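You operate a simulated robot arm through the tools that you are given. There is no shell and no other tool. Be economical: measure what you need, move in short steps, check, and stop when the job is done.

You run a simulated robot arm. Do the job below in one go: nothing can be reset, and whatever is moved stays where it is left.

TASK
Move the roll and the bun into the cream crate, then brush the crumbs off the board.
Fine: green brush, back where it lay. Set down upright: green brush. What is to be rubbed or washed off counts as gone when no trace of it is left.

It is judged by the outcome, as a careful person would: the job done as asked, and still so three seconds after it is handed in. It fails if anything else is knocked over, pushed out of place, dropped, spilled or broken.

THE ROBOT
A 6-joint arm with a two-finger parallel gripper, fixed in place. Base frame: the origin is at the foot of the arm, x ahead of it, y to its left, z up; the work surface is at about z = 920. Units: mm, degrees, N and s.
With the tool pointing down near the work surface it reaches from about 360 to 820 mm from the base axis. Its first joint turns from -166.0 to 166.0 degrees. Payload 3.91 kg.
Tool frame: the origin (TCP) lies between the finger pads and is the grasp point; the fingertips stand 30 mm ahead of it; z points along the fingers, y is the line along which they close. Largest opening 110 mm; finger width 20, thickness 10; the body of the gripper, 48 by 112 mm, starts 55 mm behind the TCP.
Orientation is told as [roll, pitch, yaw] about the base's x, y, z axes, in that order, counted from this pose: with the fingers straight down and closing along the base's y, the tool's x points along the base's -x, its y along +y and its z along -z.

THE INTERFACE
- The arm moves only by the tool play_rows. Its argument "plan" is a list of rows, each a list of 3 entries, a list of its own where there are three numbers: the shift along the tool's x, y, z in mm, then the turn, a rotation vector about the tool's x, y, z in degrees, then the gripper command, from -1 (shut) to 1 (fully open), values between in proportion. In form: [[[tx, ty, tz], [ax, ay, az], jaw], ...]. A call has 1 to 20 rows; each row shifts and turns the commanded pose from where the row before left it, along the tool's axes as they then stand. A row lasts 0.2 s, in which the tool goes at most 50 mm and 8.6 degrees; a call with a longer step from one row to the next is refused whole, and so is a gripper value outside its range. Where a pose cannot be reached the arm comes as near as it can. A force on the tool above 40 N (or 10 N above the force at the start of the call, whichever is more), or a blocked arm, ends the call early, and 0.2 s more pass. Each finger travels about 45 mm/s and halts on what it meets, pressing with about 30 N; the grip force reading is that of the motor and also rises with nothing between the fingers. The clock runs only during rows and for 0.2 s after the last one: add rows that do not move to give the fingers time. It gives the time, the measured TCP pose, the force on the tool (base axes), the opening and the grip force at its end, in the units of the frame above (readings bear some noise), with the torque about the TCP (base axes, N m) and any sound that the robot's microphone picked up.
- Cameras (640 x 400 px; columns grow to the right, rows downward): "scene" is fixed at [199.6, 642.9, 1539.7]; the picture's right is [-0.79, -0.61, 0.00], its down [-0.51, 0.66, -0.54] and it looks along [0.33, -0.43, -0.84] (base axes); focal length 229 px, centre (320, 200). "wrist" rides on the gripper at [77, 7, -115] in the tool frame; the picture's right is [-0.09, 1.00, 0.00], its down [-0.80, -0.07, -0.59] and it looks along [-0.59, -0.05, 0.80] (tool axes); focal length 270 px, centre (320, 200). There is no depth. A picture from a camera that has moved, and an enlarged one, comes with that camera's place and axes in the base frame and with its lens. The place of the scene camera against the robot may be out by one fixed shift of up to 25 mm in any direction.
- camera(camera): a new picture of that camera. It takes no simulated time.
- lift_body(by): slides the trunk up (or, below 0, down) by that many mm; the arm rides with it, the base frame stays. It gives what a move gives, with no picture.
- zoom(camera, box): a new picture of the part [left, top, right, bottom] of that camera's present view, enlarged. It takes no simulated time.
- job_done(): hands the job in; it is judged then, once.

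Go step by step. Nothing tells you positions but the pictures and the camera data: compare them with the known pose of the tool, close in by small moves and look again before you grip or let go. The budget is 120 turns and 68 pictures, counting those below and the enlarged ones. Unless the task says otherwise, let go and move clear before handing in, and close with one line.

The tools are called by a JSON object that holds its "method" and its "body". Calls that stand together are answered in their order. play_rows: Moves the arm, as the interface text tells. Its arguments: {"type":"object","properties":{"plan":{"type":"array","items":{"type":"array"}}},"required":["plan"]} The other tools are called the same way: lift_body (by) slides the trunk up or down; camera (camera) takes a picture; zoom (camera, box) takes an enlarged picture of a part of a camera's view; job_done () hands the job in.

At the start:

```text
clock: 0.0
eef_pos: [422.4, 291.7, 1255.9]
tool_rot: [-0.1, 0.1, 0.1]
ft_force: [0.5, -0.7, -0.3]
torque: [0.04, 0.0, 0.02]
opening: 109.9
grip_force: 0.0
trunk travel left (down, up): [-550.0, 60.0]
```

scene: 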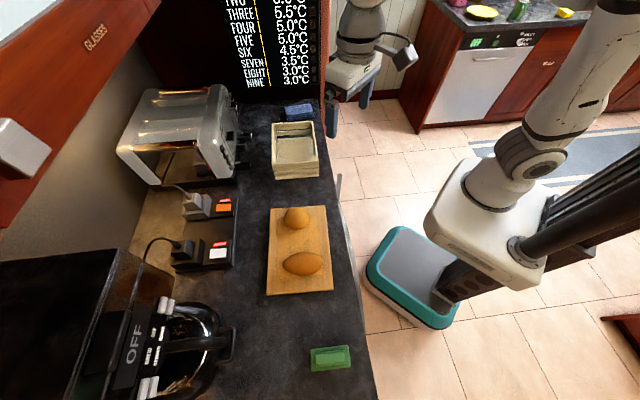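
wrist: 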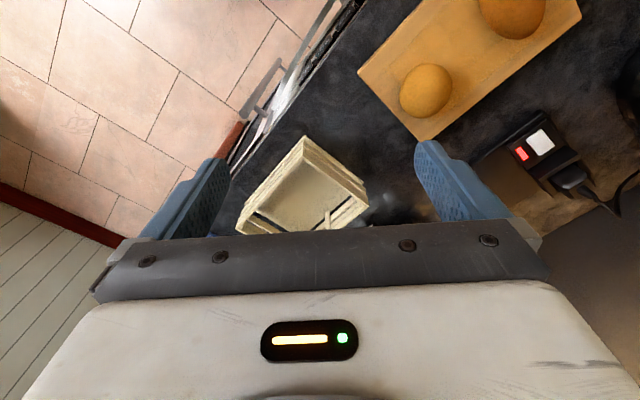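

I see the crate near (630, 229), the bun near (446, 430), the roll near (344, 520) and the green brush near (171, 642). I'll look closer before moving.

{"method": "zoom", "body": {"camera": "scene", "box": [250, 190, 350, 300]}}

{"method": "zoom", "body": {"camera": "scene", "box": [290, 330, 370, 380]}}

{"method": "zoom", "body": {"camera": "scene", "box": [240, 90, 360, 190]}}

```text
3.64 times, centred on (300, 245) of scene
camera zoom: at [199.6, 642.9, 1539.7], right [-0.79, -0.61, 0.0], down [-0.51, 0.66, -0.54], along [0.33, -0.43, -0.84], focal length 833 px, centre (393, 36)
```

zoom: 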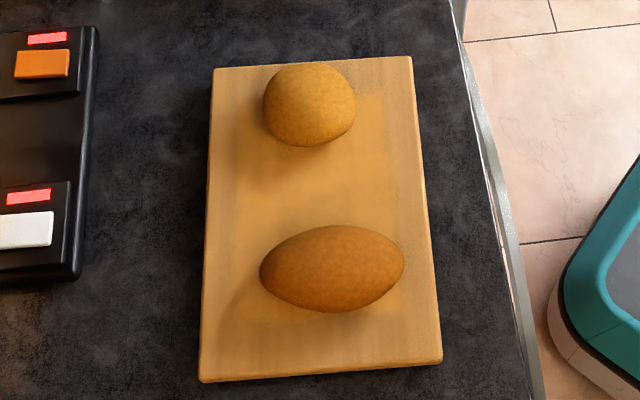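

```text
8.00 times, centred on (330, 355) of scene
camera zoom: at [199.6, 642.9, 1539.7], right [-0.79, -0.61, 0.0], down [-0.51, 0.66, -0.54], along [0.33, -0.43, -0.84], focal length 1833 px, centre (240, -1040)
```

zoom: 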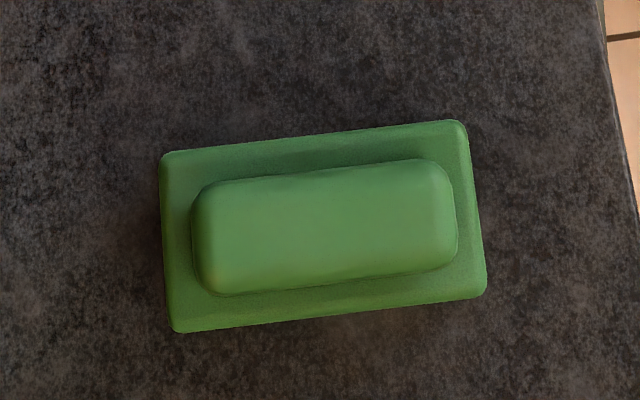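

```text
4.00 times, centred on (300, 140) of scene
camera zoom: at [199.6, 642.9, 1539.7], right [-0.79, -0.61, 0.0], down [-0.51, 0.66, -0.54], along [0.33, -0.43, -0.84], focal length 916 px, centre (400, 440)
```

zoom: 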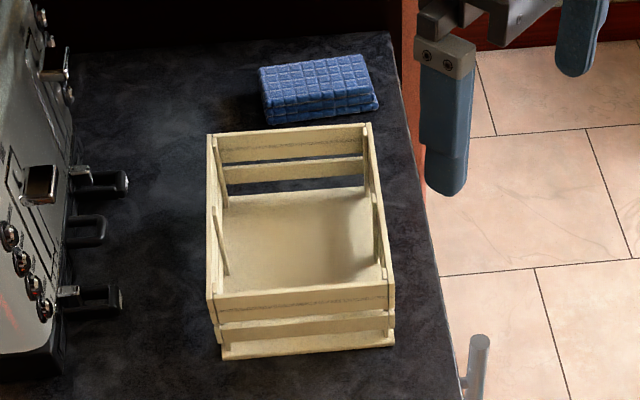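

The board's long axis runs at about 132°, and the roll lies across it. I'll move back from the board and turn 42° so the wrist camera can see it.

{"method": "play_rows", "body": {"plan": [[[38, 32, 10], [0, 0, 0], 1], [[38, 32, 10], [0, 0, 0], 1], [[38, 32, 10], [0, 0, 0], 1], [[38, 32, 10], [0, 0, 0], 1], [[0, 0, 0], [0, 0, -8.4], 1], [[0, 0, 0], [0, 0, -8.4], 1], [[0, 0, 0], [0, 0, -8.4], 1], [[0, 0, 0], [0, 0, -8.4], 1], [[0, 0, 0], [0, 0, -8.4], 1], [[0, 0, 0], [0, 0, 0], 1]]}}

{"method": "camera", "body": {"camera": "wrist"}}

```text
refused: row 1 steps farther than a row can; nothing moved
```

```text
62 pictures are left
camera wrist: at [345.6, 299.1, 1370.3], right [0.09, 1.0, 0.0], down [0.8, -0.07, 0.59], along [0.59, -0.05, -0.8], focal length 270 px, centre (320, 200)
```

wrist: 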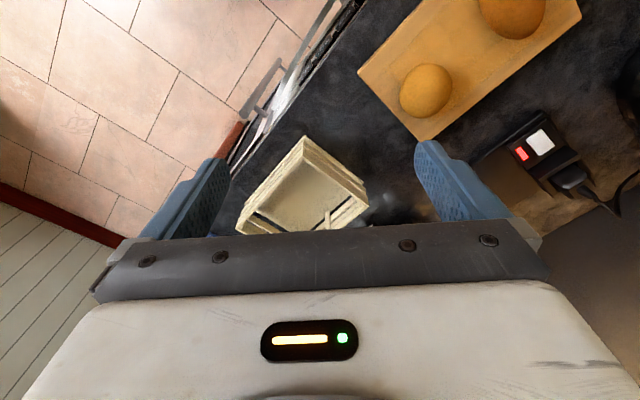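

The step was just over the row limit, so I'll send the same move in smaller rows.

{"method": "play_rows", "body": {"plan": [[[30, 26, 8], [0, 0, 0], 1], [[30, 26, 8], [0, 0, 0], 1], [[30, 26, 8], [0, 0, 0], 1], [[30, 26, 8], [0, 0, 0], 1], [[30, 26, 8], [0, 0, 0], 1], [[0, 0, 0], [0, 0, -8.4], 1], [[0, 0, 0], [0, 0, -8.4], 1], [[0, 0, 0], [0, 0, -8.4], 1], [[0, 0, 0], [0, 0, -8.4], 1], [[0, 0, 0], [0, 0, -8.4], 1], [[0, 0, 0], [0, 0, 0], 1]]}}

{"method": "camera", "body": {"camera": "wrist"}}

```text
clock: 2.4
eef_pos: [271.7, 421.7, 1215.8]
tool_rot: [0.0, 0.0, 42.3]
ft_force: [0.1, -0.1, 0.3]
torque: [0.02, 0.03, 0.01]
opening: 110.1
grip_force: 0.1
trunk travel left (down, up): [-550.0, 60.0]
```

```text
61 pictures are left
camera wrist: at [210.6, 375.4, 1330.9], right [-0.6, 0.8, 0.0], down [0.64, 0.48, 0.59], along [0.47, 0.36, -0.8], focal length 270 px, centre (320, 200)
```

wrist: 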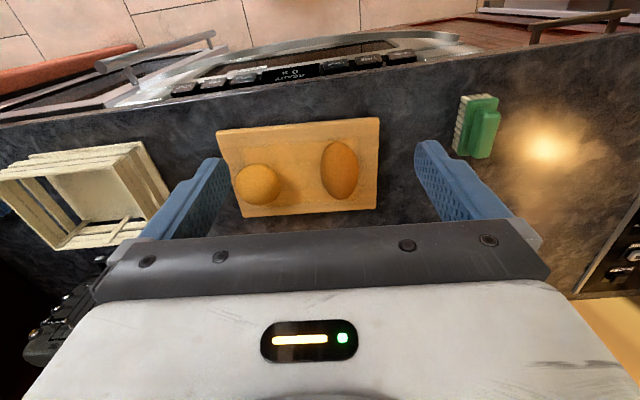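

The roll is near (363, 530), the bun near (462, 442) and the brush near (188, 661). I'll move above the roll and look again.

{"method": "play_rows", "body": {"plan": [[[-35, 4.7, 34], [0, 0, 0], 1], [[-35, 4.7, 34], [0, 0, 0], 1], [[-35, 4.7, 34], [0, 0, 0], 1], [[-35, 4.6, 34], [0, 0, 0], 1], [[0, 0, 0], [0, 0, 0], 1]]}}

{"method": "camera", "body": {"camera": "wrist"}}

{"method": "camera", "body": {"camera": "scene"}}

```text
clock: 3.6
eef_pos: [362.2, 525.2, 1081.9]
tool_rot: [0.0, 0.0, 42.1]
ft_force: [0.4, -0.8, 0.5]
torque: [0.01, 0.0, 0.0]
opening: 110.1
grip_force: 0.0
trunk travel left (down, up): [-550.0, 60.0]
```

```text
60 pictures are left
camera wrist: at [300.1, 480.2, 1196.2], right [-0.6, 0.8, 0.0], down [0.64, 0.48, 0.6], along [0.48, 0.36, -0.8], focal length 270 px, centre (320, 200)
```

wrist: 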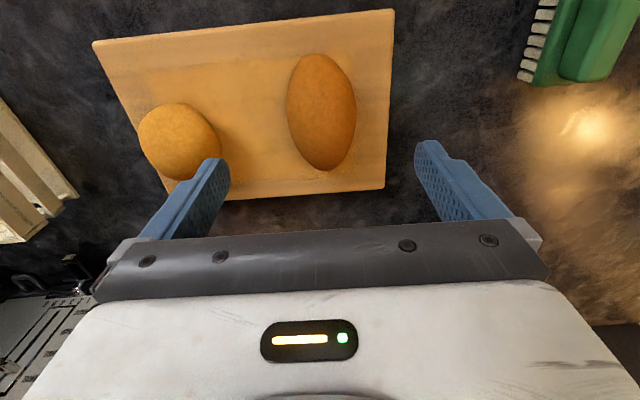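

```text
59 pictures are left
```

scene: 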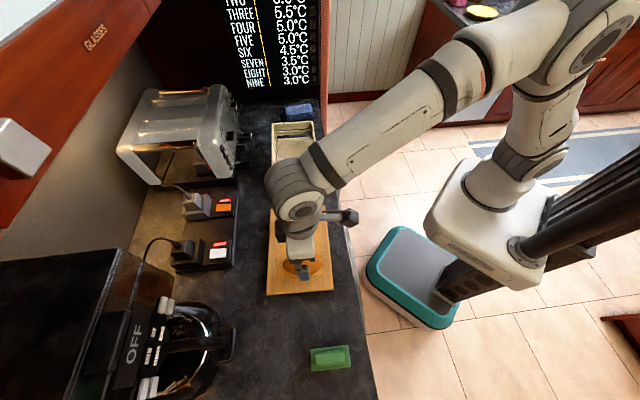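

The roll is centred near (366, 531) and aligned with the gripper. I'll descend around it partway.

{"method": "play_rows", "body": {"plan": [[[-6.7, 1.8, 30], [0, 0, 0], 1], [[0, 0, 30], [0, 0, 0], 1], [[0, 0, 25], [0, 0, 0], 1], [[0, 0, 15], [0, 0, 0], 1], [[0, 0, 5], [0, 0, 0], 1], [[0, 0, 0], [0, 0, 0], 1]]}}

{"method": "camera", "body": {"camera": "wrist"}}

{"method": "zoom", "body": {"camera": "scene", "box": [250, 200, 350, 300]}}

```text
clock: 5.0
eef_pos: [367.8, 536.6, 975.4]
tool_rot: [0.0, 0.0, 42.0]
ft_force: [-0.6, 0.1, 0.1]
torque: [-0.01, 0.02, -0.04]
opening: 109.9
grip_force: 0.2
trunk travel left (down, up): [-550.0, 60.0]
```

```text
58 pictures are left
camera wrist: at [306.5, 490.4, 1090.2], right [-0.6, 0.8, 0.0], down [0.64, 0.48, 0.59], along [0.47, 0.36, -0.8], focal length 270 px, centre (320, 200)
```

wrist: 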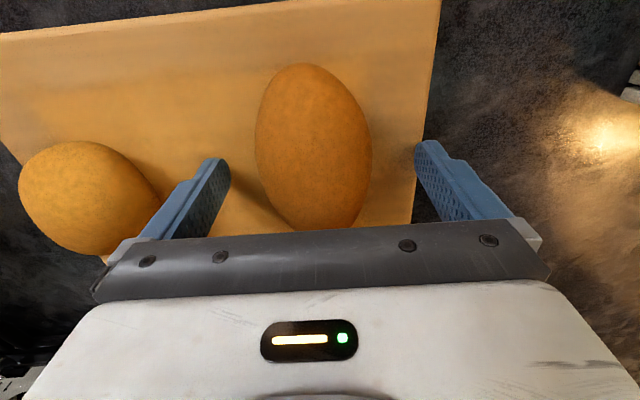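

```text
4.00 times, centred on (300, 250) of scene
camera zoom: at [199.6, 642.9, 1539.7], right [-0.79, -0.61, 0.0], down [-0.51, 0.66, -0.54], along [0.33, -0.43, -0.84], focal length 916 px, centre (400, 0)
```

zoom: 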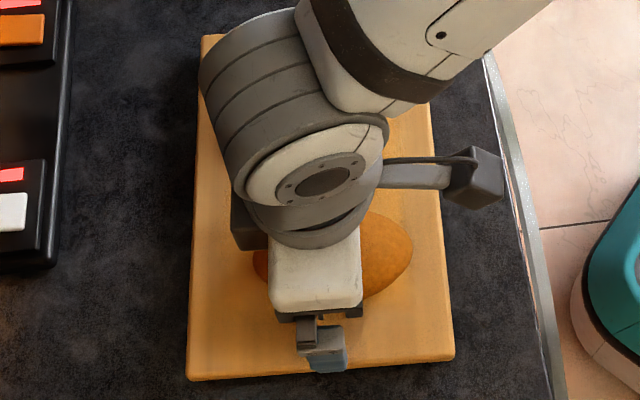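

The fingers straddle the roll, and its centre is about 9 mm nearer the base. I'll shift, go down 5 mm and close gently.

{"method": "play_rows", "body": {"plan": [[[9, 0, 0], [0, 0, 0], 1], [[0, 0, 5], [0, 0, 0], 1], [[0, 0, 0], [0, 0, 0], 0.5], [[0, 0, 0], [0, 0, 0], 0.1], [[0, 0, 0], [0, 0, 0], -0.2], [[0, 0, 0], [0, 0, 0], -0.2], [[0, 0, 0], [0, 0, 0], -0.2], [[0, 0, 0], [0, 0, 0], -0.2]]}}

{"method": "camera", "body": {"camera": "wrist"}}

```text
clock: 6.8
eef_pos: [363.3, 527.7, 971.8]
tool_rot: [0.1, -0.2, 42.0]
ft_force: [9.0, -7.0, 27.5]
torque: [-0.81, -0.73, 0.11]
opening: 60.3
grip_force: 29.7
trunk travel left (down, up): [-550.0, 60.0]
```

```text
56 pictures are left
camera wrist: at [300.5, 482.1, 1086.3], right [-0.6, 0.8, 0.0], down [0.64, 0.48, 0.6], along [0.48, 0.36, -0.8], focal length 270 px, centre (320, 200)
```

wrist: 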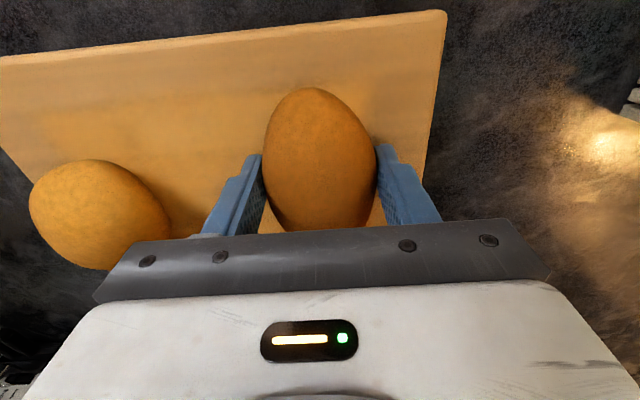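

The roll is gripped at 60 mm opening, and the tips are touching the board at about z = 941. I'll lift straight up.

{"method": "play_rows", "body": {"plan": [[[0, 0, -10], [0, 0, 0], -0.2], [[0, 0, -25], [0, 0, 0], -0.2], [[0, 0, -40], [0, 0, 0], -0.2], [[0, 0, -40], [0, 0, 0], -0.2], [[0, 0, -20], [0, 0, 0], -0.2], [[0, 0, 0], [0, 0, 0], -0.2]]}}

{"method": "camera", "body": {"camera": "wrist"}}

```text
clock: 8.2
eef_pos: [360.0, 526.7, 1103.8]
tool_rot: [0.0, 0.1, 42.0]
ft_force: [-0.2, 0.1, 0.2]
torque: [0.02, 0.02, 0.06]
opening: 60.2
grip_force: 30.3
trunk travel left (down, up): [-550.0, 60.0]
```

```text
55 pictures are left
camera wrist: at [298.9, 481.5, 1219.1], right [-0.6, 0.8, 0.0], down [0.64, 0.48, 0.59], along [0.47, 0.36, -0.8], focal length 270 px, centre (320, 200)
```

wrist: 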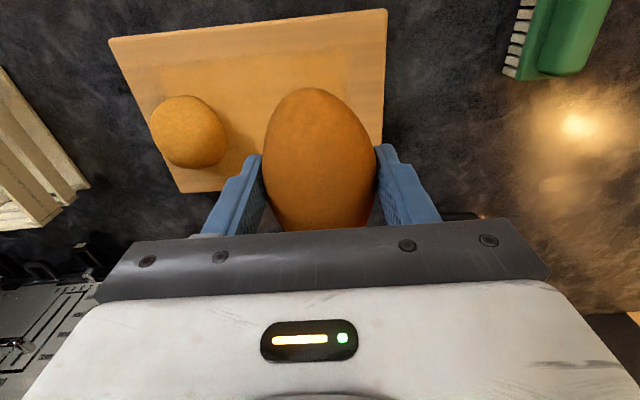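

The roll is held securely. I'll carry it toward the crate, stopping a little short to measure.

{"method": "play_rows", "body": {"plan": [[[3.3, -20, 0], [0, 0, 0], -0.2], [[3.3, -43.6, 0], [0, 0, 0], -0.2], [[3.3, -43.6, 0], [0, 0, 0], -0.2], [[3.3, -43.6, 0], [0, 0, 0], -0.2], [[3.3, -43.6, 0], [0, 0, 0], -0.2], [[3.3, -43.6, 0], [0, 0, 0], -0.2], [[3.3, -43.6, 0], [0, 0, 0], -0.2], [[3.3, -43.6, 0], [0, 0, 0], -0.2], [[3.3, -43.6, 0], [0, 0, 0], -0.2], [[0, -23, 0], [0, 0, 0], -0.2], [[0, 0, 0], [0, 0, 0], -0.2]]}}

{"method": "camera", "body": {"camera": "wrist"}}

{"method": "camera", "body": {"camera": "scene"}}

```text
clock: 10.6
eef_pos: [600.4, 217.2, 1106.6]
tool_rot: [-0.1, 0.1, 42.0]
ft_force: [0.2, -0.4, -0.5]
torque: [0.0, 0.01, 0.02]
opening: 60.5
grip_force: 29.8
trunk travel left (down, up): [-550.0, 60.0]
```

```text
54 pictures are left
camera wrist: at [539.7, 171.2, 1220.1], right [-0.6, 0.8, 0.0], down [0.64, 0.48, 0.59], along [0.47, 0.36, -0.8], focal length 270 px, centre (320, 200)
```

wrist: 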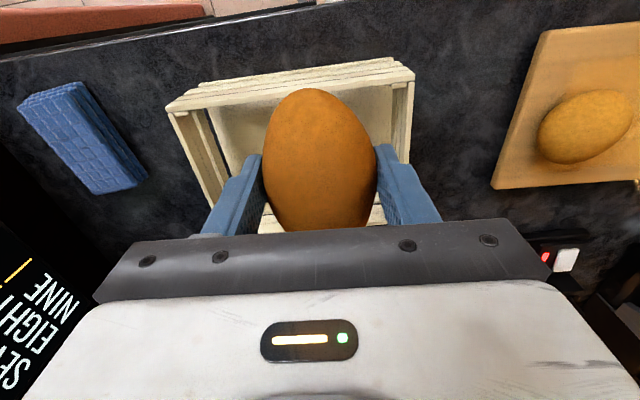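

```text
53 pictures are left
```

scene: 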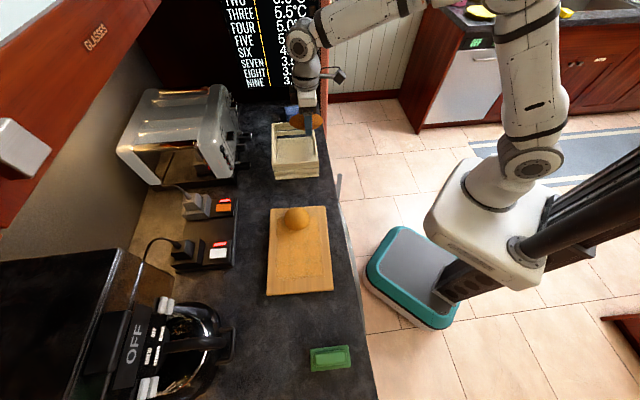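

The crate's near rim runs from (673, 112) to (532, 259), so its centre is near (655, 235). I'll move over the end nearer the cloth and check from the scene camera.

{"method": "play_rows", "body": {"plan": [[[-17.8, -19.2, 0], [0, 0, -0.6], -0.2], [[-17.8, -19.2, 0], [0, 0, -0.6], -0.2], [[-17.8, -19.2, 0], [0, 0, -0.6], -0.2], [[0, 0, 0], [0, 0, 0], -0.2], [[0, 0, 0], [0, 0, 0], -0.2]]}}

{"method": "camera", "body": {"camera": "wrist"}}

{"method": "zoom", "body": {"camera": "scene", "box": [240, 90, 360, 190]}}

```text
clock: 11.8
eef_pos: [679.9, 210.8, 1102.9]
tool_rot: [0.0, -0.1, 44.0]
ft_force: [0.3, 0.4, -1.2]
torque: [0.01, -0.02, -0.01]
opening: 60.3
grip_force: 29.9
trunk travel left (down, up): [-550.0, 60.0]
```

```text
52 pictures are left
camera wrist: at [619.9, 162.8, 1217.7], right [-0.63, 0.78, 0.0], down [0.63, 0.5, 0.59], along [0.46, 0.37, -0.8], focal length 270 px, centre (320, 200)
```

wrist: 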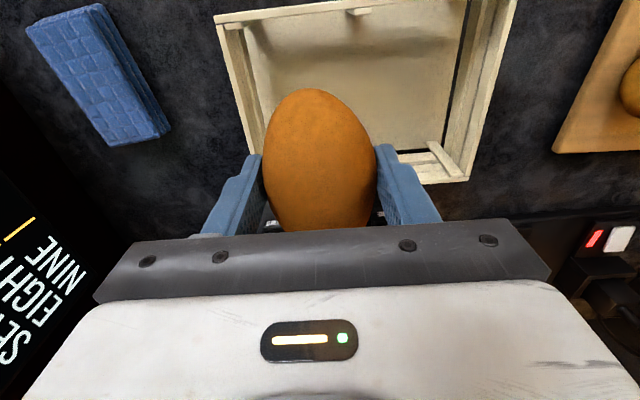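

```text
4.00 times, centred on (300, 140) of scene
camera zoom: at [199.6, 642.9, 1539.7], right [-0.79, -0.61, 0.0], down [-0.51, 0.66, -0.54], along [0.33, -0.43, -0.84], focal length 916 px, centre (400, 440)
```

zoom: 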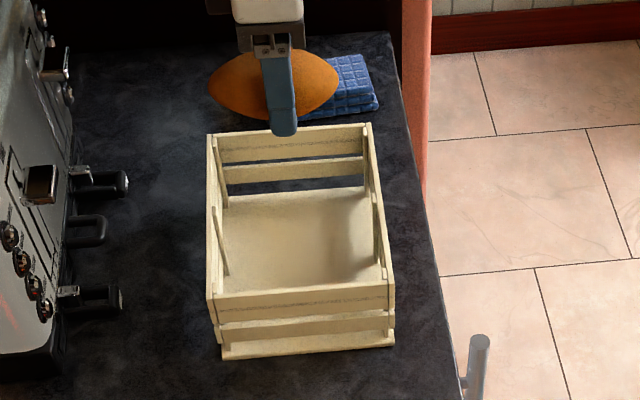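

The crate centre comes out at (655, 238), and the roll is well placed over the far end. I'll descend into the crate.

{"method": "play_rows", "body": {"plan": [[[0, 0, 35], [0, 0, 0], -0.2], [[0, 0, 35], [0, 0, 0], -0.2], [[0, 0, 25], [0, 0, 0], -0.2], [[0, 0, 20], [0, 0, 0], -0.2], [[0, 0, 10], [0, 0, 0], -0.2], [[0, 0, 0], [0, 0, 0], -0.2], [[0, 0, 0], [0, 0, 0], -0.2]]}}

{"method": "zoom", "body": {"camera": "scene", "box": [240, 90, 360, 190]}}

{"method": "camera", "body": {"camera": "wrist"}}

```text
clock: 13.4
eef_pos: [677.6, 212.7, 978.7]
tool_rot: [0.0, 0.0, 43.7]
ft_force: [0.3, 0.8, -1.0]
torque: [0.0, 0.0, 0.02]
opening: 60.2
grip_force: 29.3
trunk travel left (down, up): [-550.0, 60.0]
```

```text
4.00 times, centred on (300, 140) of scene
camera zoom: at [199.6, 642.9, 1539.7], right [-0.79, -0.61, 0.0], down [-0.51, 0.66, -0.54], along [0.33, -0.43, -0.84], focal length 916 px, centre (400, 440)
```

zoom: 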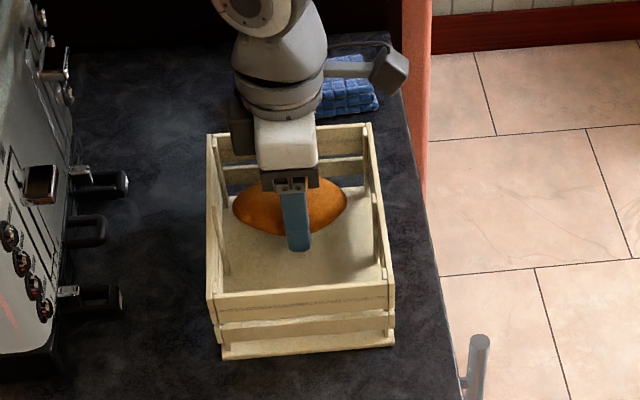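

```text
49 pictures are left
camera wrist: at [617.9, 164.3, 1094.3], right [-0.63, 0.78, 0.0], down [0.63, 0.5, 0.59], along [0.46, 0.37, -0.8], focal length 270 px, centre (320, 200)
```

wrist: 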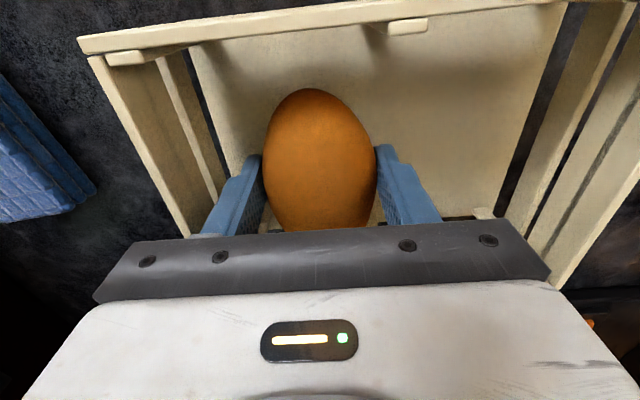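

The roll is in the crate, clear of the walls. I'll lower in small steps until it touches the floor.

{"method": "play_rows", "body": {"plan": [[[0, 0, 5], [0, 0, 0], -0.2], [[0, 0, 4], [0, 0, 0], -0.2], [[0, 0, 3], [0, 0, 0], -0.2], [[0, 0, 0], [0, 0, 0], -0.2]]}}

```text
clock: 14.4
eef_pos: [678.4, 211.4, 966.8]
tool_rot: [0.0, 0.1, 43.8]
ft_force: [0.3, 0.3, -0.2]
torque: [0.02, 0.0, 0.01]
opening: 60.4
grip_force: 30.0
trunk travel left (down, up): [-550.0, 60.0]
```

No contact yet, so I'll keep lowering.

{"method": "play_rows", "body": {"plan": [[[0, 0, 3], [0, 0, 0], -0.2], [[0, 0, 2], [0, 0, 0], -0.2], [[0, 0, 2], [0, 0, 0], -0.2], [[0, 0, 0], [0, 0, 0], -0.2]]}}

```text
clock: 15.4
eef_pos: [679.2, 212.4, 958.8]
tool_rot: [-0.1, 0.0, 43.8]
ft_force: [-0.3, 0.4, -0.3]
torque: [-0.03, 0.05, -0.01]
opening: 60.5
grip_force: 29.9
trunk travel left (down, up): [-550.0, 60.0]
```

{"method": "play_rows", "body": {"plan": [[[0, 0, 2], [0, 0, 0], -0.2], [[0, 0, 1], [0, 0, 0], -0.2], [[0, 0, 1], [0, 0, 0], -0.2], [[0, 0, 0], [0, 0, 0], -0.2]]}}

{"method": "camera", "body": {"camera": "wrist"}}

```text
clock: 16.4
eef_pos: [679.8, 213.5, 956.8]
tool_rot: [0.0, 0.0, 43.8]
ft_force: [-0.1, 0.1, -0.1]
torque: [0.0, 0.01, 0.02]
opening: 60.2
grip_force: 30.2
trunk travel left (down, up): [-550.0, 60.0]
```

```text
48 pictures are left
camera wrist: at [619.7, 165.2, 1070.9], right [-0.63, 0.78, 0.0], down [0.63, 0.5, 0.59], along [0.46, 0.37, -0.8], focal length 270 px, centre (320, 200)
```

wrist: 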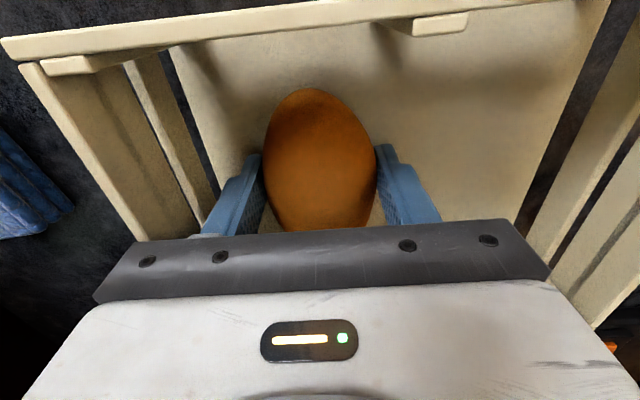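

Still no contact, so I'll go a few more millimetres in tiny steps.

{"method": "play_rows", "body": {"plan": [[[0, 0, 1.5], [0, 0, 0], -0.2], [[0, 0, 1], [0, 0, 0], -0.2], [[0, 0, 1], [0, 0, 0], -0.2], [[0, 0, 0], [0, 0, 0], -0.2], [[0, 0, 0], [0, 0, 0], -0.2]]}}

```text
clock: 17.6
eef_pos: [678.9, 212.2, 956.3]
tool_rot: [0.1, -0.3, 43.8]
ft_force: [4.4, 6.8, 22.0]
torque: [0.59, 0.43, -0.27]
opening: 60.5
grip_force: 29.9
trunk travel left (down, up): [-550.0, 60.0]
```

That's contact, with the crate floor at about z = 926. I'll ease up 2 mm, open just enough and rise.

{"method": "play_rows", "body": {"plan": [[[0, 0, -2], [0, 0, 0], -0.2], [[0, 0, 0], [0, 0, 0], 0.15], [[0, 0, 0], [0, 0, 0], 0.3], [[0, 0, 0], [0, 0, 0], 0.4], [[0, 0, 0], [0, 0, 0], 0.4], [[0, 0, -15], [0, 0, 0], 0.4], [[0, 0, -30], [0, 0, 0], 0.4], [[0, 0, -45], [0, 0, 0], 0.4], [[0, 0, -45], [0, 0, 0], 0.4], [[0, 0, -45], [0, 0, 0], 0.4], [[0, 0, 0], [0, 0, 0], 0.4]]}}

{"method": "camera", "body": {"camera": "wrist"}}

{"method": "camera", "body": {"camera": "scene"}}

```text
clock: 20.0
eef_pos: [677.9, 214.3, 1134.4]
tool_rot: [0.0, 0.0, 43.8]
ft_force: [-0.1, -0.1, -0.5]
torque: [-0.04, -0.01, 0.02]
opening: 76.9
grip_force: 0.1
trunk travel left (down, up): [-550.0, 60.0]
```

```text
47 pictures are left
camera wrist: at [617.5, 166.0, 1249.4], right [-0.63, 0.78, 0.0], down [0.63, 0.5, 0.59], along [0.46, 0.37, -0.8], focal length 270 px, centre (320, 200)
```

wrist: 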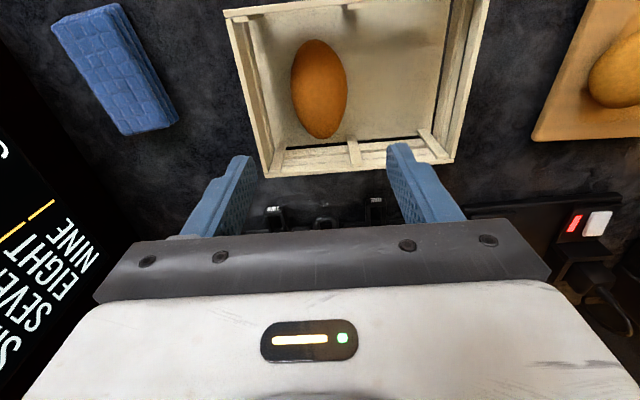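

```text
46 pictures are left
```

scene: 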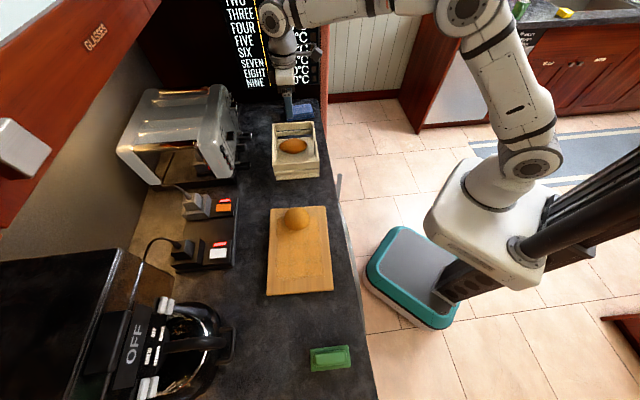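

The roll lies in the crate with room left for the bun. I'll move over the bun and turn about -92° so the fingers will close across the crate's width when placing it.

{"method": "play_rows", "body": {"plan": [[[0, 44, 0], [0, 0, 0], 0.4], [[0, 45, 0], [0, 0, 0], 0.4], [[0, 45, 0], [0, 0, 0], 0.4], [[0, 45, 0], [0, 0, 0], 0.4], [[0, 45, 0], [0, 0, 0], 0.4], [[0, 45, 0], [0, 0, 0], 0.7], [[-2, 45, 0], [0, 0, 0], 1], [[0, 0, 0], [0, 0, 8.4], 1], [[0, 0, 0], [0, 0, 8.4], 1], [[0, 0, 0], [0, 0, 8.4], 1], [[0, 0, 0], [0, 0, 8.4], 1], [[0, 0, 0], [0, 0, 8.4], 1], [[0, 0, 0], [0, 0, 8.4], 1], [[0, 0, 0], [0, 0, 8.4], 1], [[0, 0, 0], [0, 0, 8.4], 1], [[0, 0, 0], [0, 0, 8.4], 1], [[0, 0, 0], [0, 0, 8.4], 1], [[0, 0, 0], [0, 0, 8.0], 1], [[0, 0, 0], [0, 0, 0], 1]]}}

{"method": "camera", "body": {"camera": "wrist"}}

```text
clock: 24.0
eef_pos: [462.9, 440.5, 1135.5]
tool_rot: [0.0, 0.0, -48.3]
ft_force: [-0.8, -0.4, -0.2]
torque: [0.02, -0.01, 0.01]
opening: 110.0
grip_force: 0.1
trunk travel left (down, up): [-550.0, 60.0]
```

```text
45 pictures are left
camera wrist: at [417.4, 502.7, 1249.4], right [0.8, 0.6, 0.0], down [0.48, -0.64, 0.59], along [0.36, -0.48, -0.8], focal length 270 px, centre (320, 200)
```

wrist: 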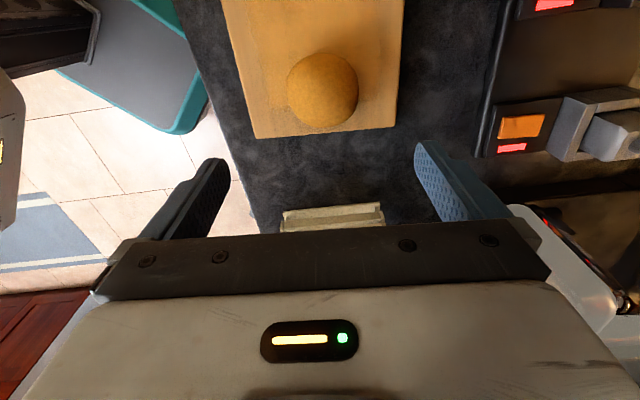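

The bun is at about (465, 445), some 72 mm across. I'll descend partway and check.

{"method": "play_rows", "body": {"plan": [[[2, 4.5, 40], [0, 0, 0], 1], [[0, 0, 40], [0, 0, 0], 1], [[0, 0, 35], [0, 0, 0], 1], [[0, 0, 25], [0, 0, 0], 1], [[0, 0, 10], [0, 0, 0], 1], [[0, 0, 0], [0, 0, 0], 1], [[0, 0, 0], [0, 0, 0], 1]]}}

{"method": "camera", "body": {"camera": "wrist"}}

```text
clock: 25.6
eef_pos: [463.6, 444.7, 985.9]
tool_rot: [0.0, 0.1, -48.1]
ft_force: [0.8, 0.4, -0.4]
torque: [0.03, -0.02, 0.0]
opening: 109.8
grip_force: 0.1
trunk travel left (down, up): [-550.0, 60.0]
```

```text
44 pictures are left
camera wrist: at [418.1, 507.5, 1099.3], right [0.8, 0.6, 0.0], down [0.48, -0.64, 0.59], along [0.36, -0.48, -0.8], focal length 270 px, centre (320, 200)
```

wrist: 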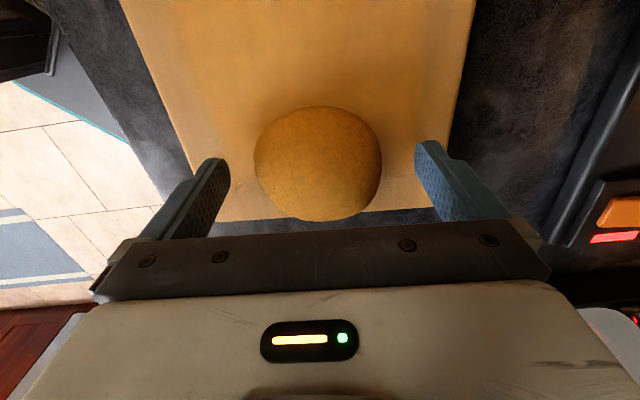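

The bun is centred between the fingers. I'll lower 13 mm and grip.

{"method": "play_rows", "body": {"plan": [[[2, 0, 8], [0, 0, 0], 1], [[0, 0, 4.5], [0, 0, 0], 1], [[0, 0, 0], [0, 0, 0], 0.6], [[0, 0, 0], [0, 0, 0], 0.3], [[0, 0, 0], [0, 0, 0], 0], [[0, 0, 0], [0, 0, 0], 0], [[0, 0, 0], [0, 0, 0], 0], [[0, 0, 0], [0, 0, 0], 0]]}}

{"method": "camera", "body": {"camera": "wrist"}}

```text
clock: 27.4
eef_pos: [463.8, 445.5, 972.7]
tool_rot: [0.0, 0.0, -48.1]
ft_force: [-0.9, -1.1, -0.6]
torque: [0.03, 0.01, -0.02]
opening: 73.1
grip_force: 30.0
trunk travel left (down, up): [-550.0, 60.0]
```

```text
43 pictures are left
camera wrist: at [418.2, 508.1, 1086.7], right [0.8, 0.6, 0.0], down [0.48, -0.64, 0.59], along [0.36, -0.48, -0.8], focal length 270 px, centre (320, 200)
```

wrist: 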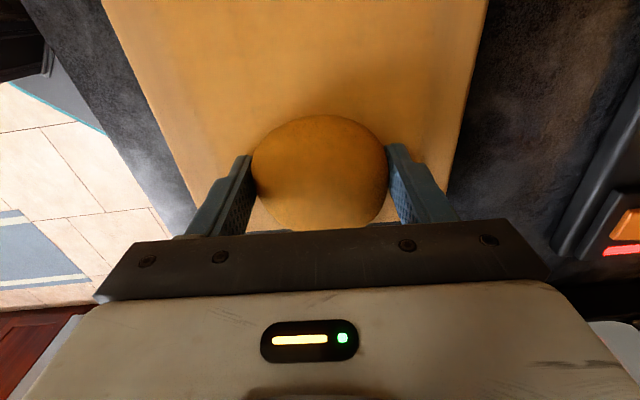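

The bun is gripped at 73 mm. I'll lift it and carry it over the free half of the crate, near (624, 272).

{"method": "play_rows", "body": {"plan": [[[0, 0, -10], [0, 0, 0], 0], [[0, 0, -30], [0, 0, 0], 0], [[0, 0, -45], [0, 0, 0], 0], [[0, 0, -45], [0, 0, 0], 0], [[-30, 0.5, 0], [0, 0, 0], 0], [[-42, 0.6, 0], [0, 0, 0], 0], [[-42, 0.6, 0], [0, 0, 0], 0], [[-42, 0.5, 0], [0, 0, 0], 0], [[-42, 0.5, 0], [0, 0, 0], 0], [[-38, 0.5, 0], [0, 0, 0], 0], [[0, 0, 0], [0, 0, 0], 0], [[0, 0, 0], [0, 0, 0], 0]]}}

{"method": "camera", "body": {"camera": "wrist"}}

{"method": "zoom", "body": {"camera": "scene", "box": [240, 90, 360, 190]}}

```text
clock: 30.0
eef_pos: [626.0, 271.5, 1104.2]
tool_rot: [-0.1, 0.0, -48.1]
ft_force: [0.2, 0.0, 0.2]
torque: [-0.01, 0.05, 0.01]
opening: 72.8
grip_force: 30.1
trunk travel left (down, up): [-550.0, 60.0]
```

```text
42 pictures are left
camera wrist: at [579.1, 333.5, 1218.6], right [0.8, 0.6, 0.0], down [0.48, -0.64, 0.59], along [0.36, -0.48, -0.8], focal length 270 px, centre (320, 200)
```

wrist: 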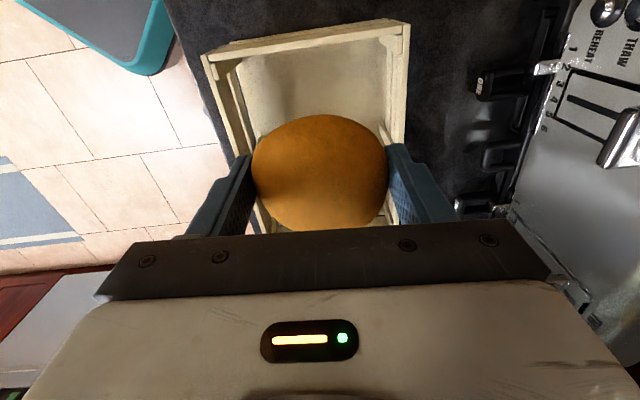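

```text
4.00 times, centred on (300, 140) of scene
camera zoom: at [199.6, 642.9, 1539.7], right [-0.79, -0.61, 0.0], down [-0.51, 0.66, -0.54], along [0.33, -0.43, -0.84], focal length 916 px, centre (400, 440)
```

zoom: 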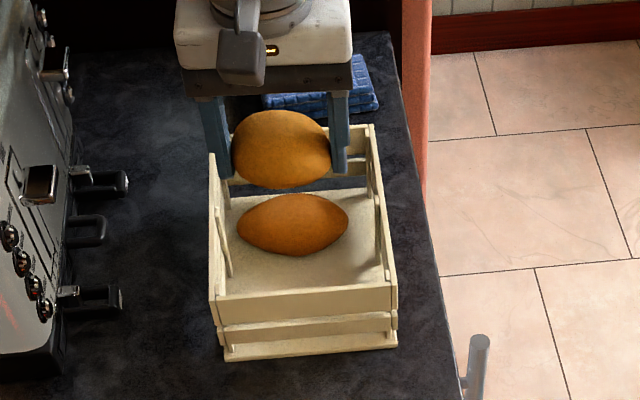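

Bun is over the free half. I'll shift 5 mm toward the crate's midline and lower in.

{"method": "play_rows", "body": {"plan": [[[0, -5, 30], [0, 0, 0], 0], [[0, 0, 35], [0, 0, 0], 0], [[0, 0, 30], [0, 0, 0], 0], [[0, 0, 20], [0, 0, 0], 0], [[0, 0, 10], [0, 0, 0], 0], [[0, 0, 0], [0, 0, 0], 0], [[0, 0, 0], [0, 0, 0], 0]]}}

{"method": "camera", "body": {"camera": "wrist"}}

{"method": "zoom", "body": {"camera": "scene", "box": [240, 90, 360, 190]}}

```text
clock: 31.6
eef_pos: [620.4, 267.9, 977.1]
tool_rot: [0.0, 0.0, -48.2]
ft_force: [0.2, 0.2, 0.2]
torque: [0.04, 0.0, -0.02]
opening: 72.8
grip_force: 29.9
trunk travel left (down, up): [-550.0, 60.0]
```

```text
40 pictures are left
camera wrist: at [574.1, 329.9, 1092.1], right [0.8, 0.6, 0.0], down [0.48, -0.64, 0.59], along [0.36, -0.48, -0.8], focal length 270 px, centre (320, 200)
```

wrist: 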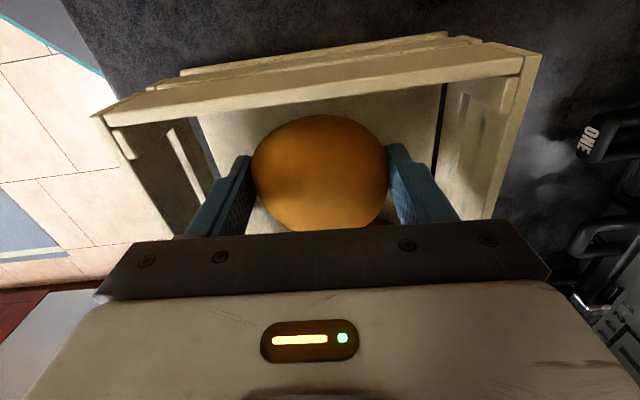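

```text
4.00 times, centred on (300, 140) of scene
camera zoom: at [199.6, 642.9, 1539.7], right [-0.79, -0.61, 0.0], down [-0.51, 0.66, -0.54], along [0.33, -0.43, -0.84], focal length 916 px, centre (400, 440)
```

zoom: 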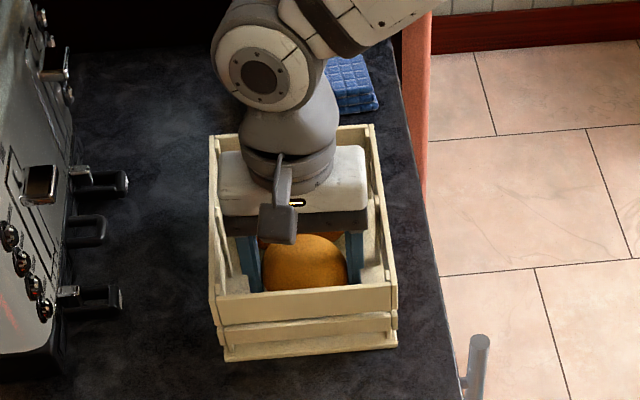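

Well centred in the crate. I'll lower to just above floor contact.

{"method": "play_rows", "body": {"plan": [[[0, 0, 8], [0, 0, 0], 0], [[0, 0, 5], [0, 0, 0], 0], [[0, 0, 3], [0, 0, 0], 0], [[0, 0, 1.5], [0, 0, 0], 0], [[0, 0, 0], [0, 0, 0], 0]]}}

```text
clock: 32.8
eef_pos: [620.2, 267.5, 958.2]
tool_rot: [0.1, 0.1, -48.2]
ft_force: [-0.1, -0.4, -0.3]
torque: [0.01, -0.02, 0.02]
opening: 73.0
grip_force: 30.1
trunk travel left (down, up): [-550.0, 60.0]
```

{"method": "play_rows", "body": {"plan": [[[0, 0, 1], [0, 0, 0], 0], [[0, 0, 0.7], [0, 0, 0], 0], [[0, 0, 0], [0, 0, 0], 0]]}}

```text
clock: 33.6
eef_pos: [620.6, 268.4, 957.7]
tool_rot: [0.1, 0.0, -48.1]
ft_force: [-0.6, -0.1, 0.0]
torque: [-0.01, -0.03, -0.01]
opening: 72.8
grip_force: 30.2
trunk travel left (down, up): [-550.0, 60.0]
```

Nearly at the floor, so I'll make two more tiny steps to find contact.

{"method": "play_rows", "body": {"plan": [[[0, 0, 0.8], [0, 0, 0], 0], [[0, 0, 0.7], [0, 0, 0], 0], [[0, 0, 0], [0, 0, 0], 0]]}}

```text
clock: 34.4
eef_pos: [620.8, 267.3, 955.3]
tool_rot: [0.0, 0.0, -48.4]
ft_force: [0.7, -0.5, 1.9]
torque: [-0.05, 0.04, -0.01]
opening: 72.9
grip_force: 29.7
trunk travel left (down, up): [-550.0, 60.0]
```

Light contact. I'll open a little and rise straight out.

{"method": "play_rows", "body": {"plan": [[[0, 0, 0], [0, 0, 0], 0.38], [[0, 0, 0], [0, 0, 0], 0.45], [[0, 0, 0], [0, 0, 0], 0.5], [[0, 0, 0], [0, 0, 0], 0.5], [[0, 0, -15], [0, 0, 0], 0.5], [[0, 0, -35], [0, 0, 0], 0.5], [[0, 0, -45], [0, 0, 0], 0.5], [[0, 0, -45], [0, 0, 0], 0.5], [[0, 0, -35], [0, 0, 0], 0.5], [[0, 0, 0], [0, 0, 0], 0.5]]}}

{"method": "camera", "body": {"camera": "wrist"}}

{"method": "camera", "body": {"camera": "scene"}}

```text
clock: 36.6
eef_pos: [619.9, 266.1, 1130.8]
tool_rot: [0.0, -0.1, -48.2]
ft_force: [0.3, -0.2, 0.5]
torque: [-0.03, 0.01, -0.01]
opening: 82.2
grip_force: 0.0
trunk travel left (down, up): [-550.0, 60.0]
```

```text
38 pictures are left
camera wrist: at [573.6, 329.3, 1245.0], right [0.8, 0.6, 0.0], down [0.48, -0.64, 0.59], along [0.36, -0.48, -0.8], focal length 270 px, centre (320, 200)
```

wrist: 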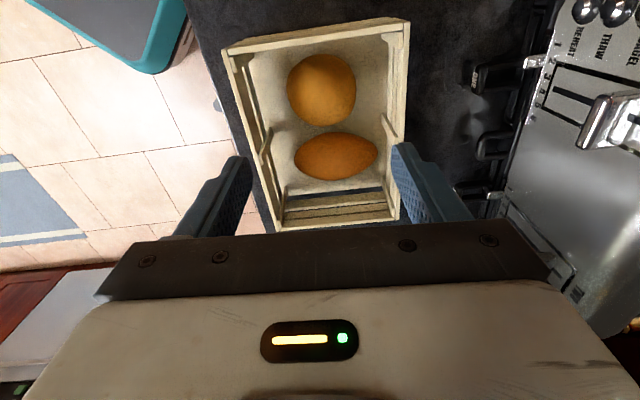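

```text
37 pictures are left
```

scene: 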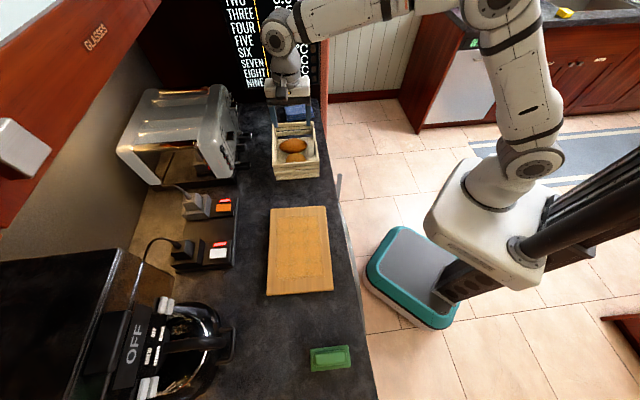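

Both breads are in the crate. Next I'll look at the crumbs on the cleared board.

{"method": "zoom", "body": {"camera": "scene", "box": [255, 198, 345, 302]}}

```text
3.85 times, centred on (300, 250) of scene
camera zoom: at [199.6, 642.9, 1539.7], right [-0.79, -0.61, 0.0], down [-0.51, 0.66, -0.54], along [0.33, -0.43, -0.84], focal length 881 px, centre (397, 8)
```

zoom: 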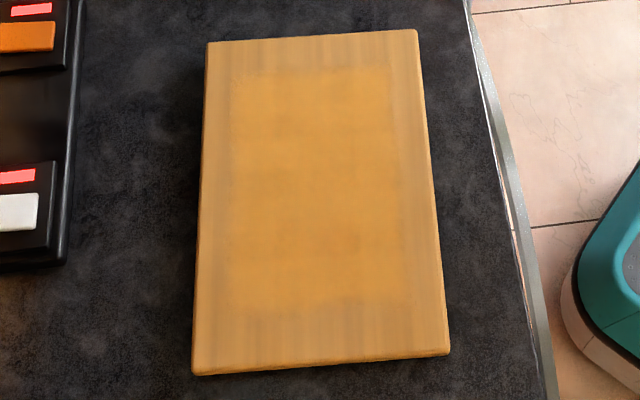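

The crumb film covers most of the board's middle, roughly 130 by 190 mm. I'll go toward the brush next.

{"method": "play_rows", "body": {"plan": [[[30, -6, 0], [0, 0, 0], 0.6], [[47, -9.5, 0], [0, 0, 0], 0.8], [[47, -9.5, 0], [0, 0, 0], 1], [[47, -9.5, 0], [0, 0, 0], 1], [[47, -9.5, 0], [0, 0, 0], 1], [[47, -9.5, 0], [0, 0, 0], 1], [[47, -9.5, 0], [0, 0, 0], 1], [[47, -9.5, 0], [0, 0, 0], 1], [[47, -9.5, 0], [0, 0, 0], 1], [[47, -9.5, 0], [0, 0, 0], 1], [[47, -9.5, 0], [0, 0, 0], 1], [[47, -9.5, 0], [0, 0, 0], 1], [[0, 0, 0], [0, 0, 0], 1]]}}

{"method": "play_rows", "body": {"plan": [[[0, 0, 0], [0, 0, -8.2], 1], [[0, 0, 0], [0, 0, -8.2], 1], [[0, 0, 0], [0, 0, -8.2], 1], [[0, 0, 0], [0, 0, -8.2], 1], [[0, 0, 0], [0, 0, -8.2], 1], [[0, 0, 0], [0, 0, -8.2], 1], [[0, 0, 0], [0, 0, -8.2], 1], [[0, 0, 0], [0, 0, -8.2], 1], [[0, 0, 0], [0, 0, -8.2], 1], [[0, 0, 0], [0, 0, -8.2], 1], [[0, 0, 0], [0, 0, -8.2], 1], [[0, 0, 0], [0, 0, 0], 1]]}}

{"method": "camera", "body": {"camera": "wrist"}}

```text
clock: 39.4
eef_pos: [171.3, 603.6, 1132.1]
tool_rot: [0.1, 0.0, -48.2]
ft_force: [-0.2, 0.8, 0.0]
torque: [-0.01, 0.0, 0.03]
opening: 109.8
grip_force: 0.1
trunk travel left (down, up): [-550.0, 60.0]
```

```text
clock: 42.0
eef_pos: [172.3, 603.7, 1133.5]
tool_rot: [0.1, 0.0, 42.2]
ft_force: [0.4, -0.4, 0.2]
torque: [0.03, -0.02, -0.01]
opening: 110.0
grip_force: 0.0
trunk travel left (down, up): [-550.0, 60.0]
```

```text
35 pictures are left
camera wrist: at [111.4, 557.1, 1246.8], right [-0.6, 0.8, 0.0], down [0.64, 0.49, 0.59], along [0.47, 0.36, -0.8], focal length 270 px, centre (320, 200)
```

wrist: 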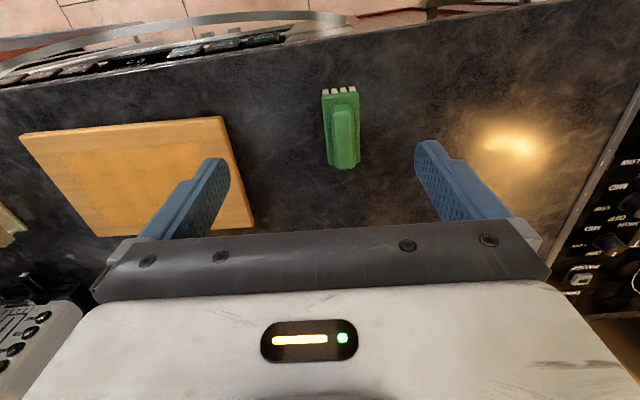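

The brush handle is near (192, 654) at about 41°. I'll move above it and look closer.

{"method": "play_rows", "body": {"plan": [[[-16, 8, 27], [0, 0, 0], 1], [[-16, 8, 27], [0, 0, 0], 1], [[-16, 8, 27], [0, 0, 0], 1], [[0, 0, 0], [0, 0, 0], 1], [[0, 0, 0], [0, 0, 0], 1]]}}

{"method": "camera", "body": {"camera": "wrist"}}

```text
clock: 43.2
eef_pos: [193.7, 653.2, 1052.2]
tool_rot: [0.1, 0.0, 42.0]
ft_force: [-0.7, -0.4, 0.4]
torque: [0.02, -0.03, -0.03]
opening: 109.7
grip_force: 0.0
trunk travel left (down, up): [-550.0, 60.0]
```

```text
34 pictures are left
camera wrist: at [131.9, 608.2, 1166.2], right [-0.6, 0.8, 0.0], down [0.64, 0.48, 0.59], along [0.47, 0.36, -0.8], focal length 270 px, centre (320, 200)
```

wrist: 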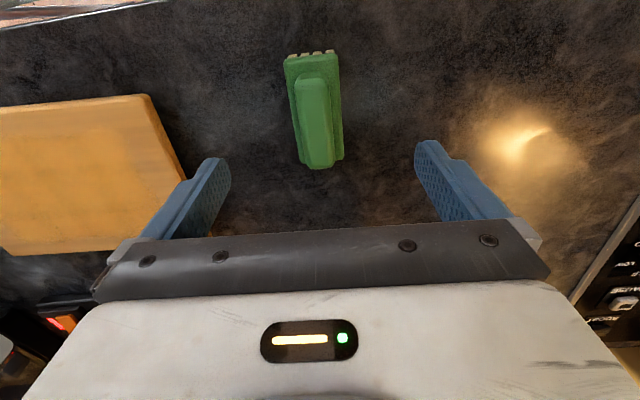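

{"method": "zoom", "body": {"camera": "wrist", "box": [260, 30, 380, 190]}}

```text
2.50 times, centred on (320, 110) of wrist
camera zoom: at [131.9, 608.2, 1166.2], right [-0.6, 0.8, 0.0], down [0.64, 0.48, 0.59], along [0.47, 0.36, -0.8], focal length 676 px, centre (320, 425)
```

zoom: 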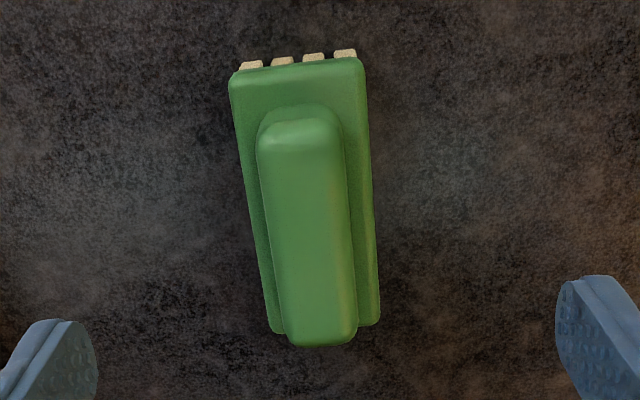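

The brush is aligned with the gripper and centred at about (194, 652), with a handle roughly 27 mm wide. I'll narrow the jaws to about 45 mm and descend partway.

{"method": "play_rows", "body": {"plan": [[[0, 0, 10], [0, 0, 0], 0.6], [[0, 0, 20], [0, 0, 0], 0.2], [[0, 0, 15], [0, 0, 0], -0.2], [[0, 0, 5], [0, 0, 0], -0.2], [[0, 0, 0], [0, 0, 0], -0.2], [[0, 0, 0], [0, 0, 0], -0.2]]}}

{"method": "camera", "body": {"camera": "wrist"}}

{"method": "zoom", "body": {"camera": "scene", "box": [280, 320, 380, 400]}}

```text
clock: 44.6
eef_pos: [193.9, 654.0, 1002.0]
tool_rot: [0.0, -0.1, 42.0]
ft_force: [-0.4, 0.9, 0.2]
torque: [0.02, 0.02, 0.0]
opening: 44.0
grip_force: 0.0
trunk travel left (down, up): [-550.0, 60.0]
```

```text
32 pictures are left
camera wrist: at [131.0, 607.3, 1115.6], right [-0.6, 0.8, 0.0], down [0.64, 0.48, 0.59], along [0.47, 0.36, -0.8], focal length 270 px, centre (320, 200)
```

wrist: 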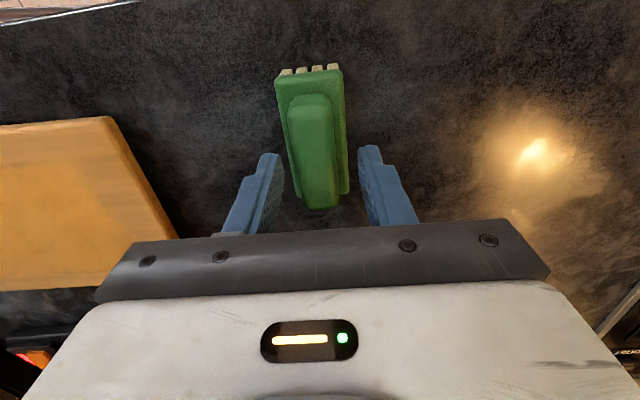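

```text
5.00 times, centred on (330, 360) of scene
camera zoom: at [199.6, 642.9, 1539.7], right [-0.79, -0.61, 0.0], down [-0.51, 0.66, -0.54], along [0.33, -0.43, -0.84], focal length 1145 px, centre (270, -600)
```

zoom: 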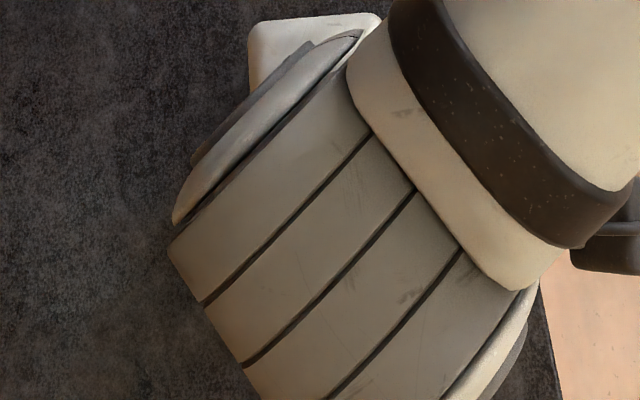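

The handle is centred between the fingers. I'll descend in small steps, watching for contact.

{"method": "play_rows", "body": {"plan": [[[-3, -1, 6], [0, 0, 0], -0.2], [[0, 0, 6], [0, 0, 0], -0.2], [[0, 0, 4], [0, 0, 0], -0.2], [[0, 0, 0], [0, 0, 0], -0.2]]}}

{"method": "camera", "body": {"camera": "wrist"}}

```text
clock: 45.6
eef_pos: [195.9, 653.0, 985.4]
tool_rot: [0.0, 0.0, 42.0]
ft_force: [-0.2, 0.3, 0.0]
torque: [-0.02, 0.02, 0.02]
opening: 43.6
grip_force: 0.1
trunk travel left (down, up): [-550.0, 60.0]
```

```text
30 pictures are left
camera wrist: at [134.3, 607.8, 1100.1], right [-0.6, 0.8, 0.0], down [0.64, 0.48, 0.59], along [0.47, 0.36, -0.8], focal length 270 px, centre (320, 200)
```

wrist: 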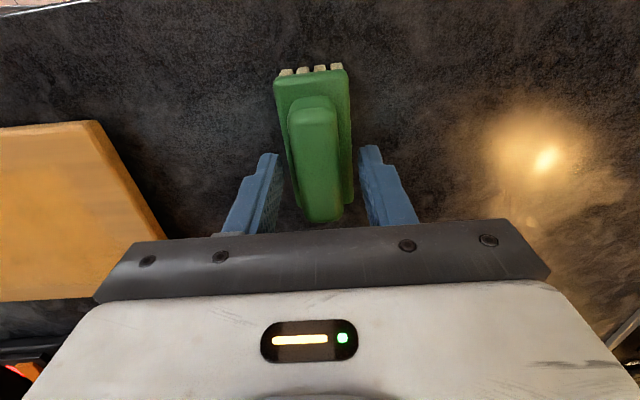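

No contact yet with the tips at z = 955, so I'll continue down in fine steps.

{"method": "play_rows", "body": {"plan": [[[0, 0, 3], [0, 0, 0], -0.2], [[0, 0, 3], [0, 0, 0], -0.2], [[0, 0, 0], [0, 0, 0], -0.2]]}}

{"method": "zoom", "body": {"camera": "wrist", "box": [220, 50, 420, 240]}}

```text
clock: 46.4
eef_pos: [194.8, 654.0, 979.2]
tool_rot: [0.0, 0.0, 42.0]
ft_force: [-0.1, 0.0, 0.8]
torque: [0.01, -0.01, -0.04]
opening: 43.9
grip_force: 0.1
trunk travel left (down, up): [-550.0, 60.0]
```

```text
2.11 times, centred on (320, 145) of wrist
camera zoom: at [134.0, 608.3, 1093.7], right [-0.6, 0.8, 0.0], down [0.64, 0.48, 0.59], along [0.47, 0.36, -0.8], focal length 569 px, centre (320, 316)
```

zoom: 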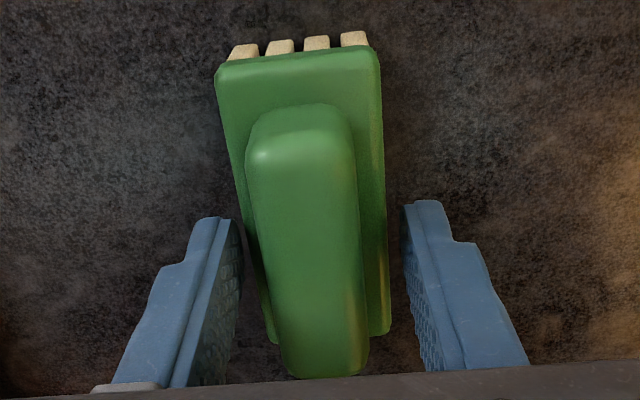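

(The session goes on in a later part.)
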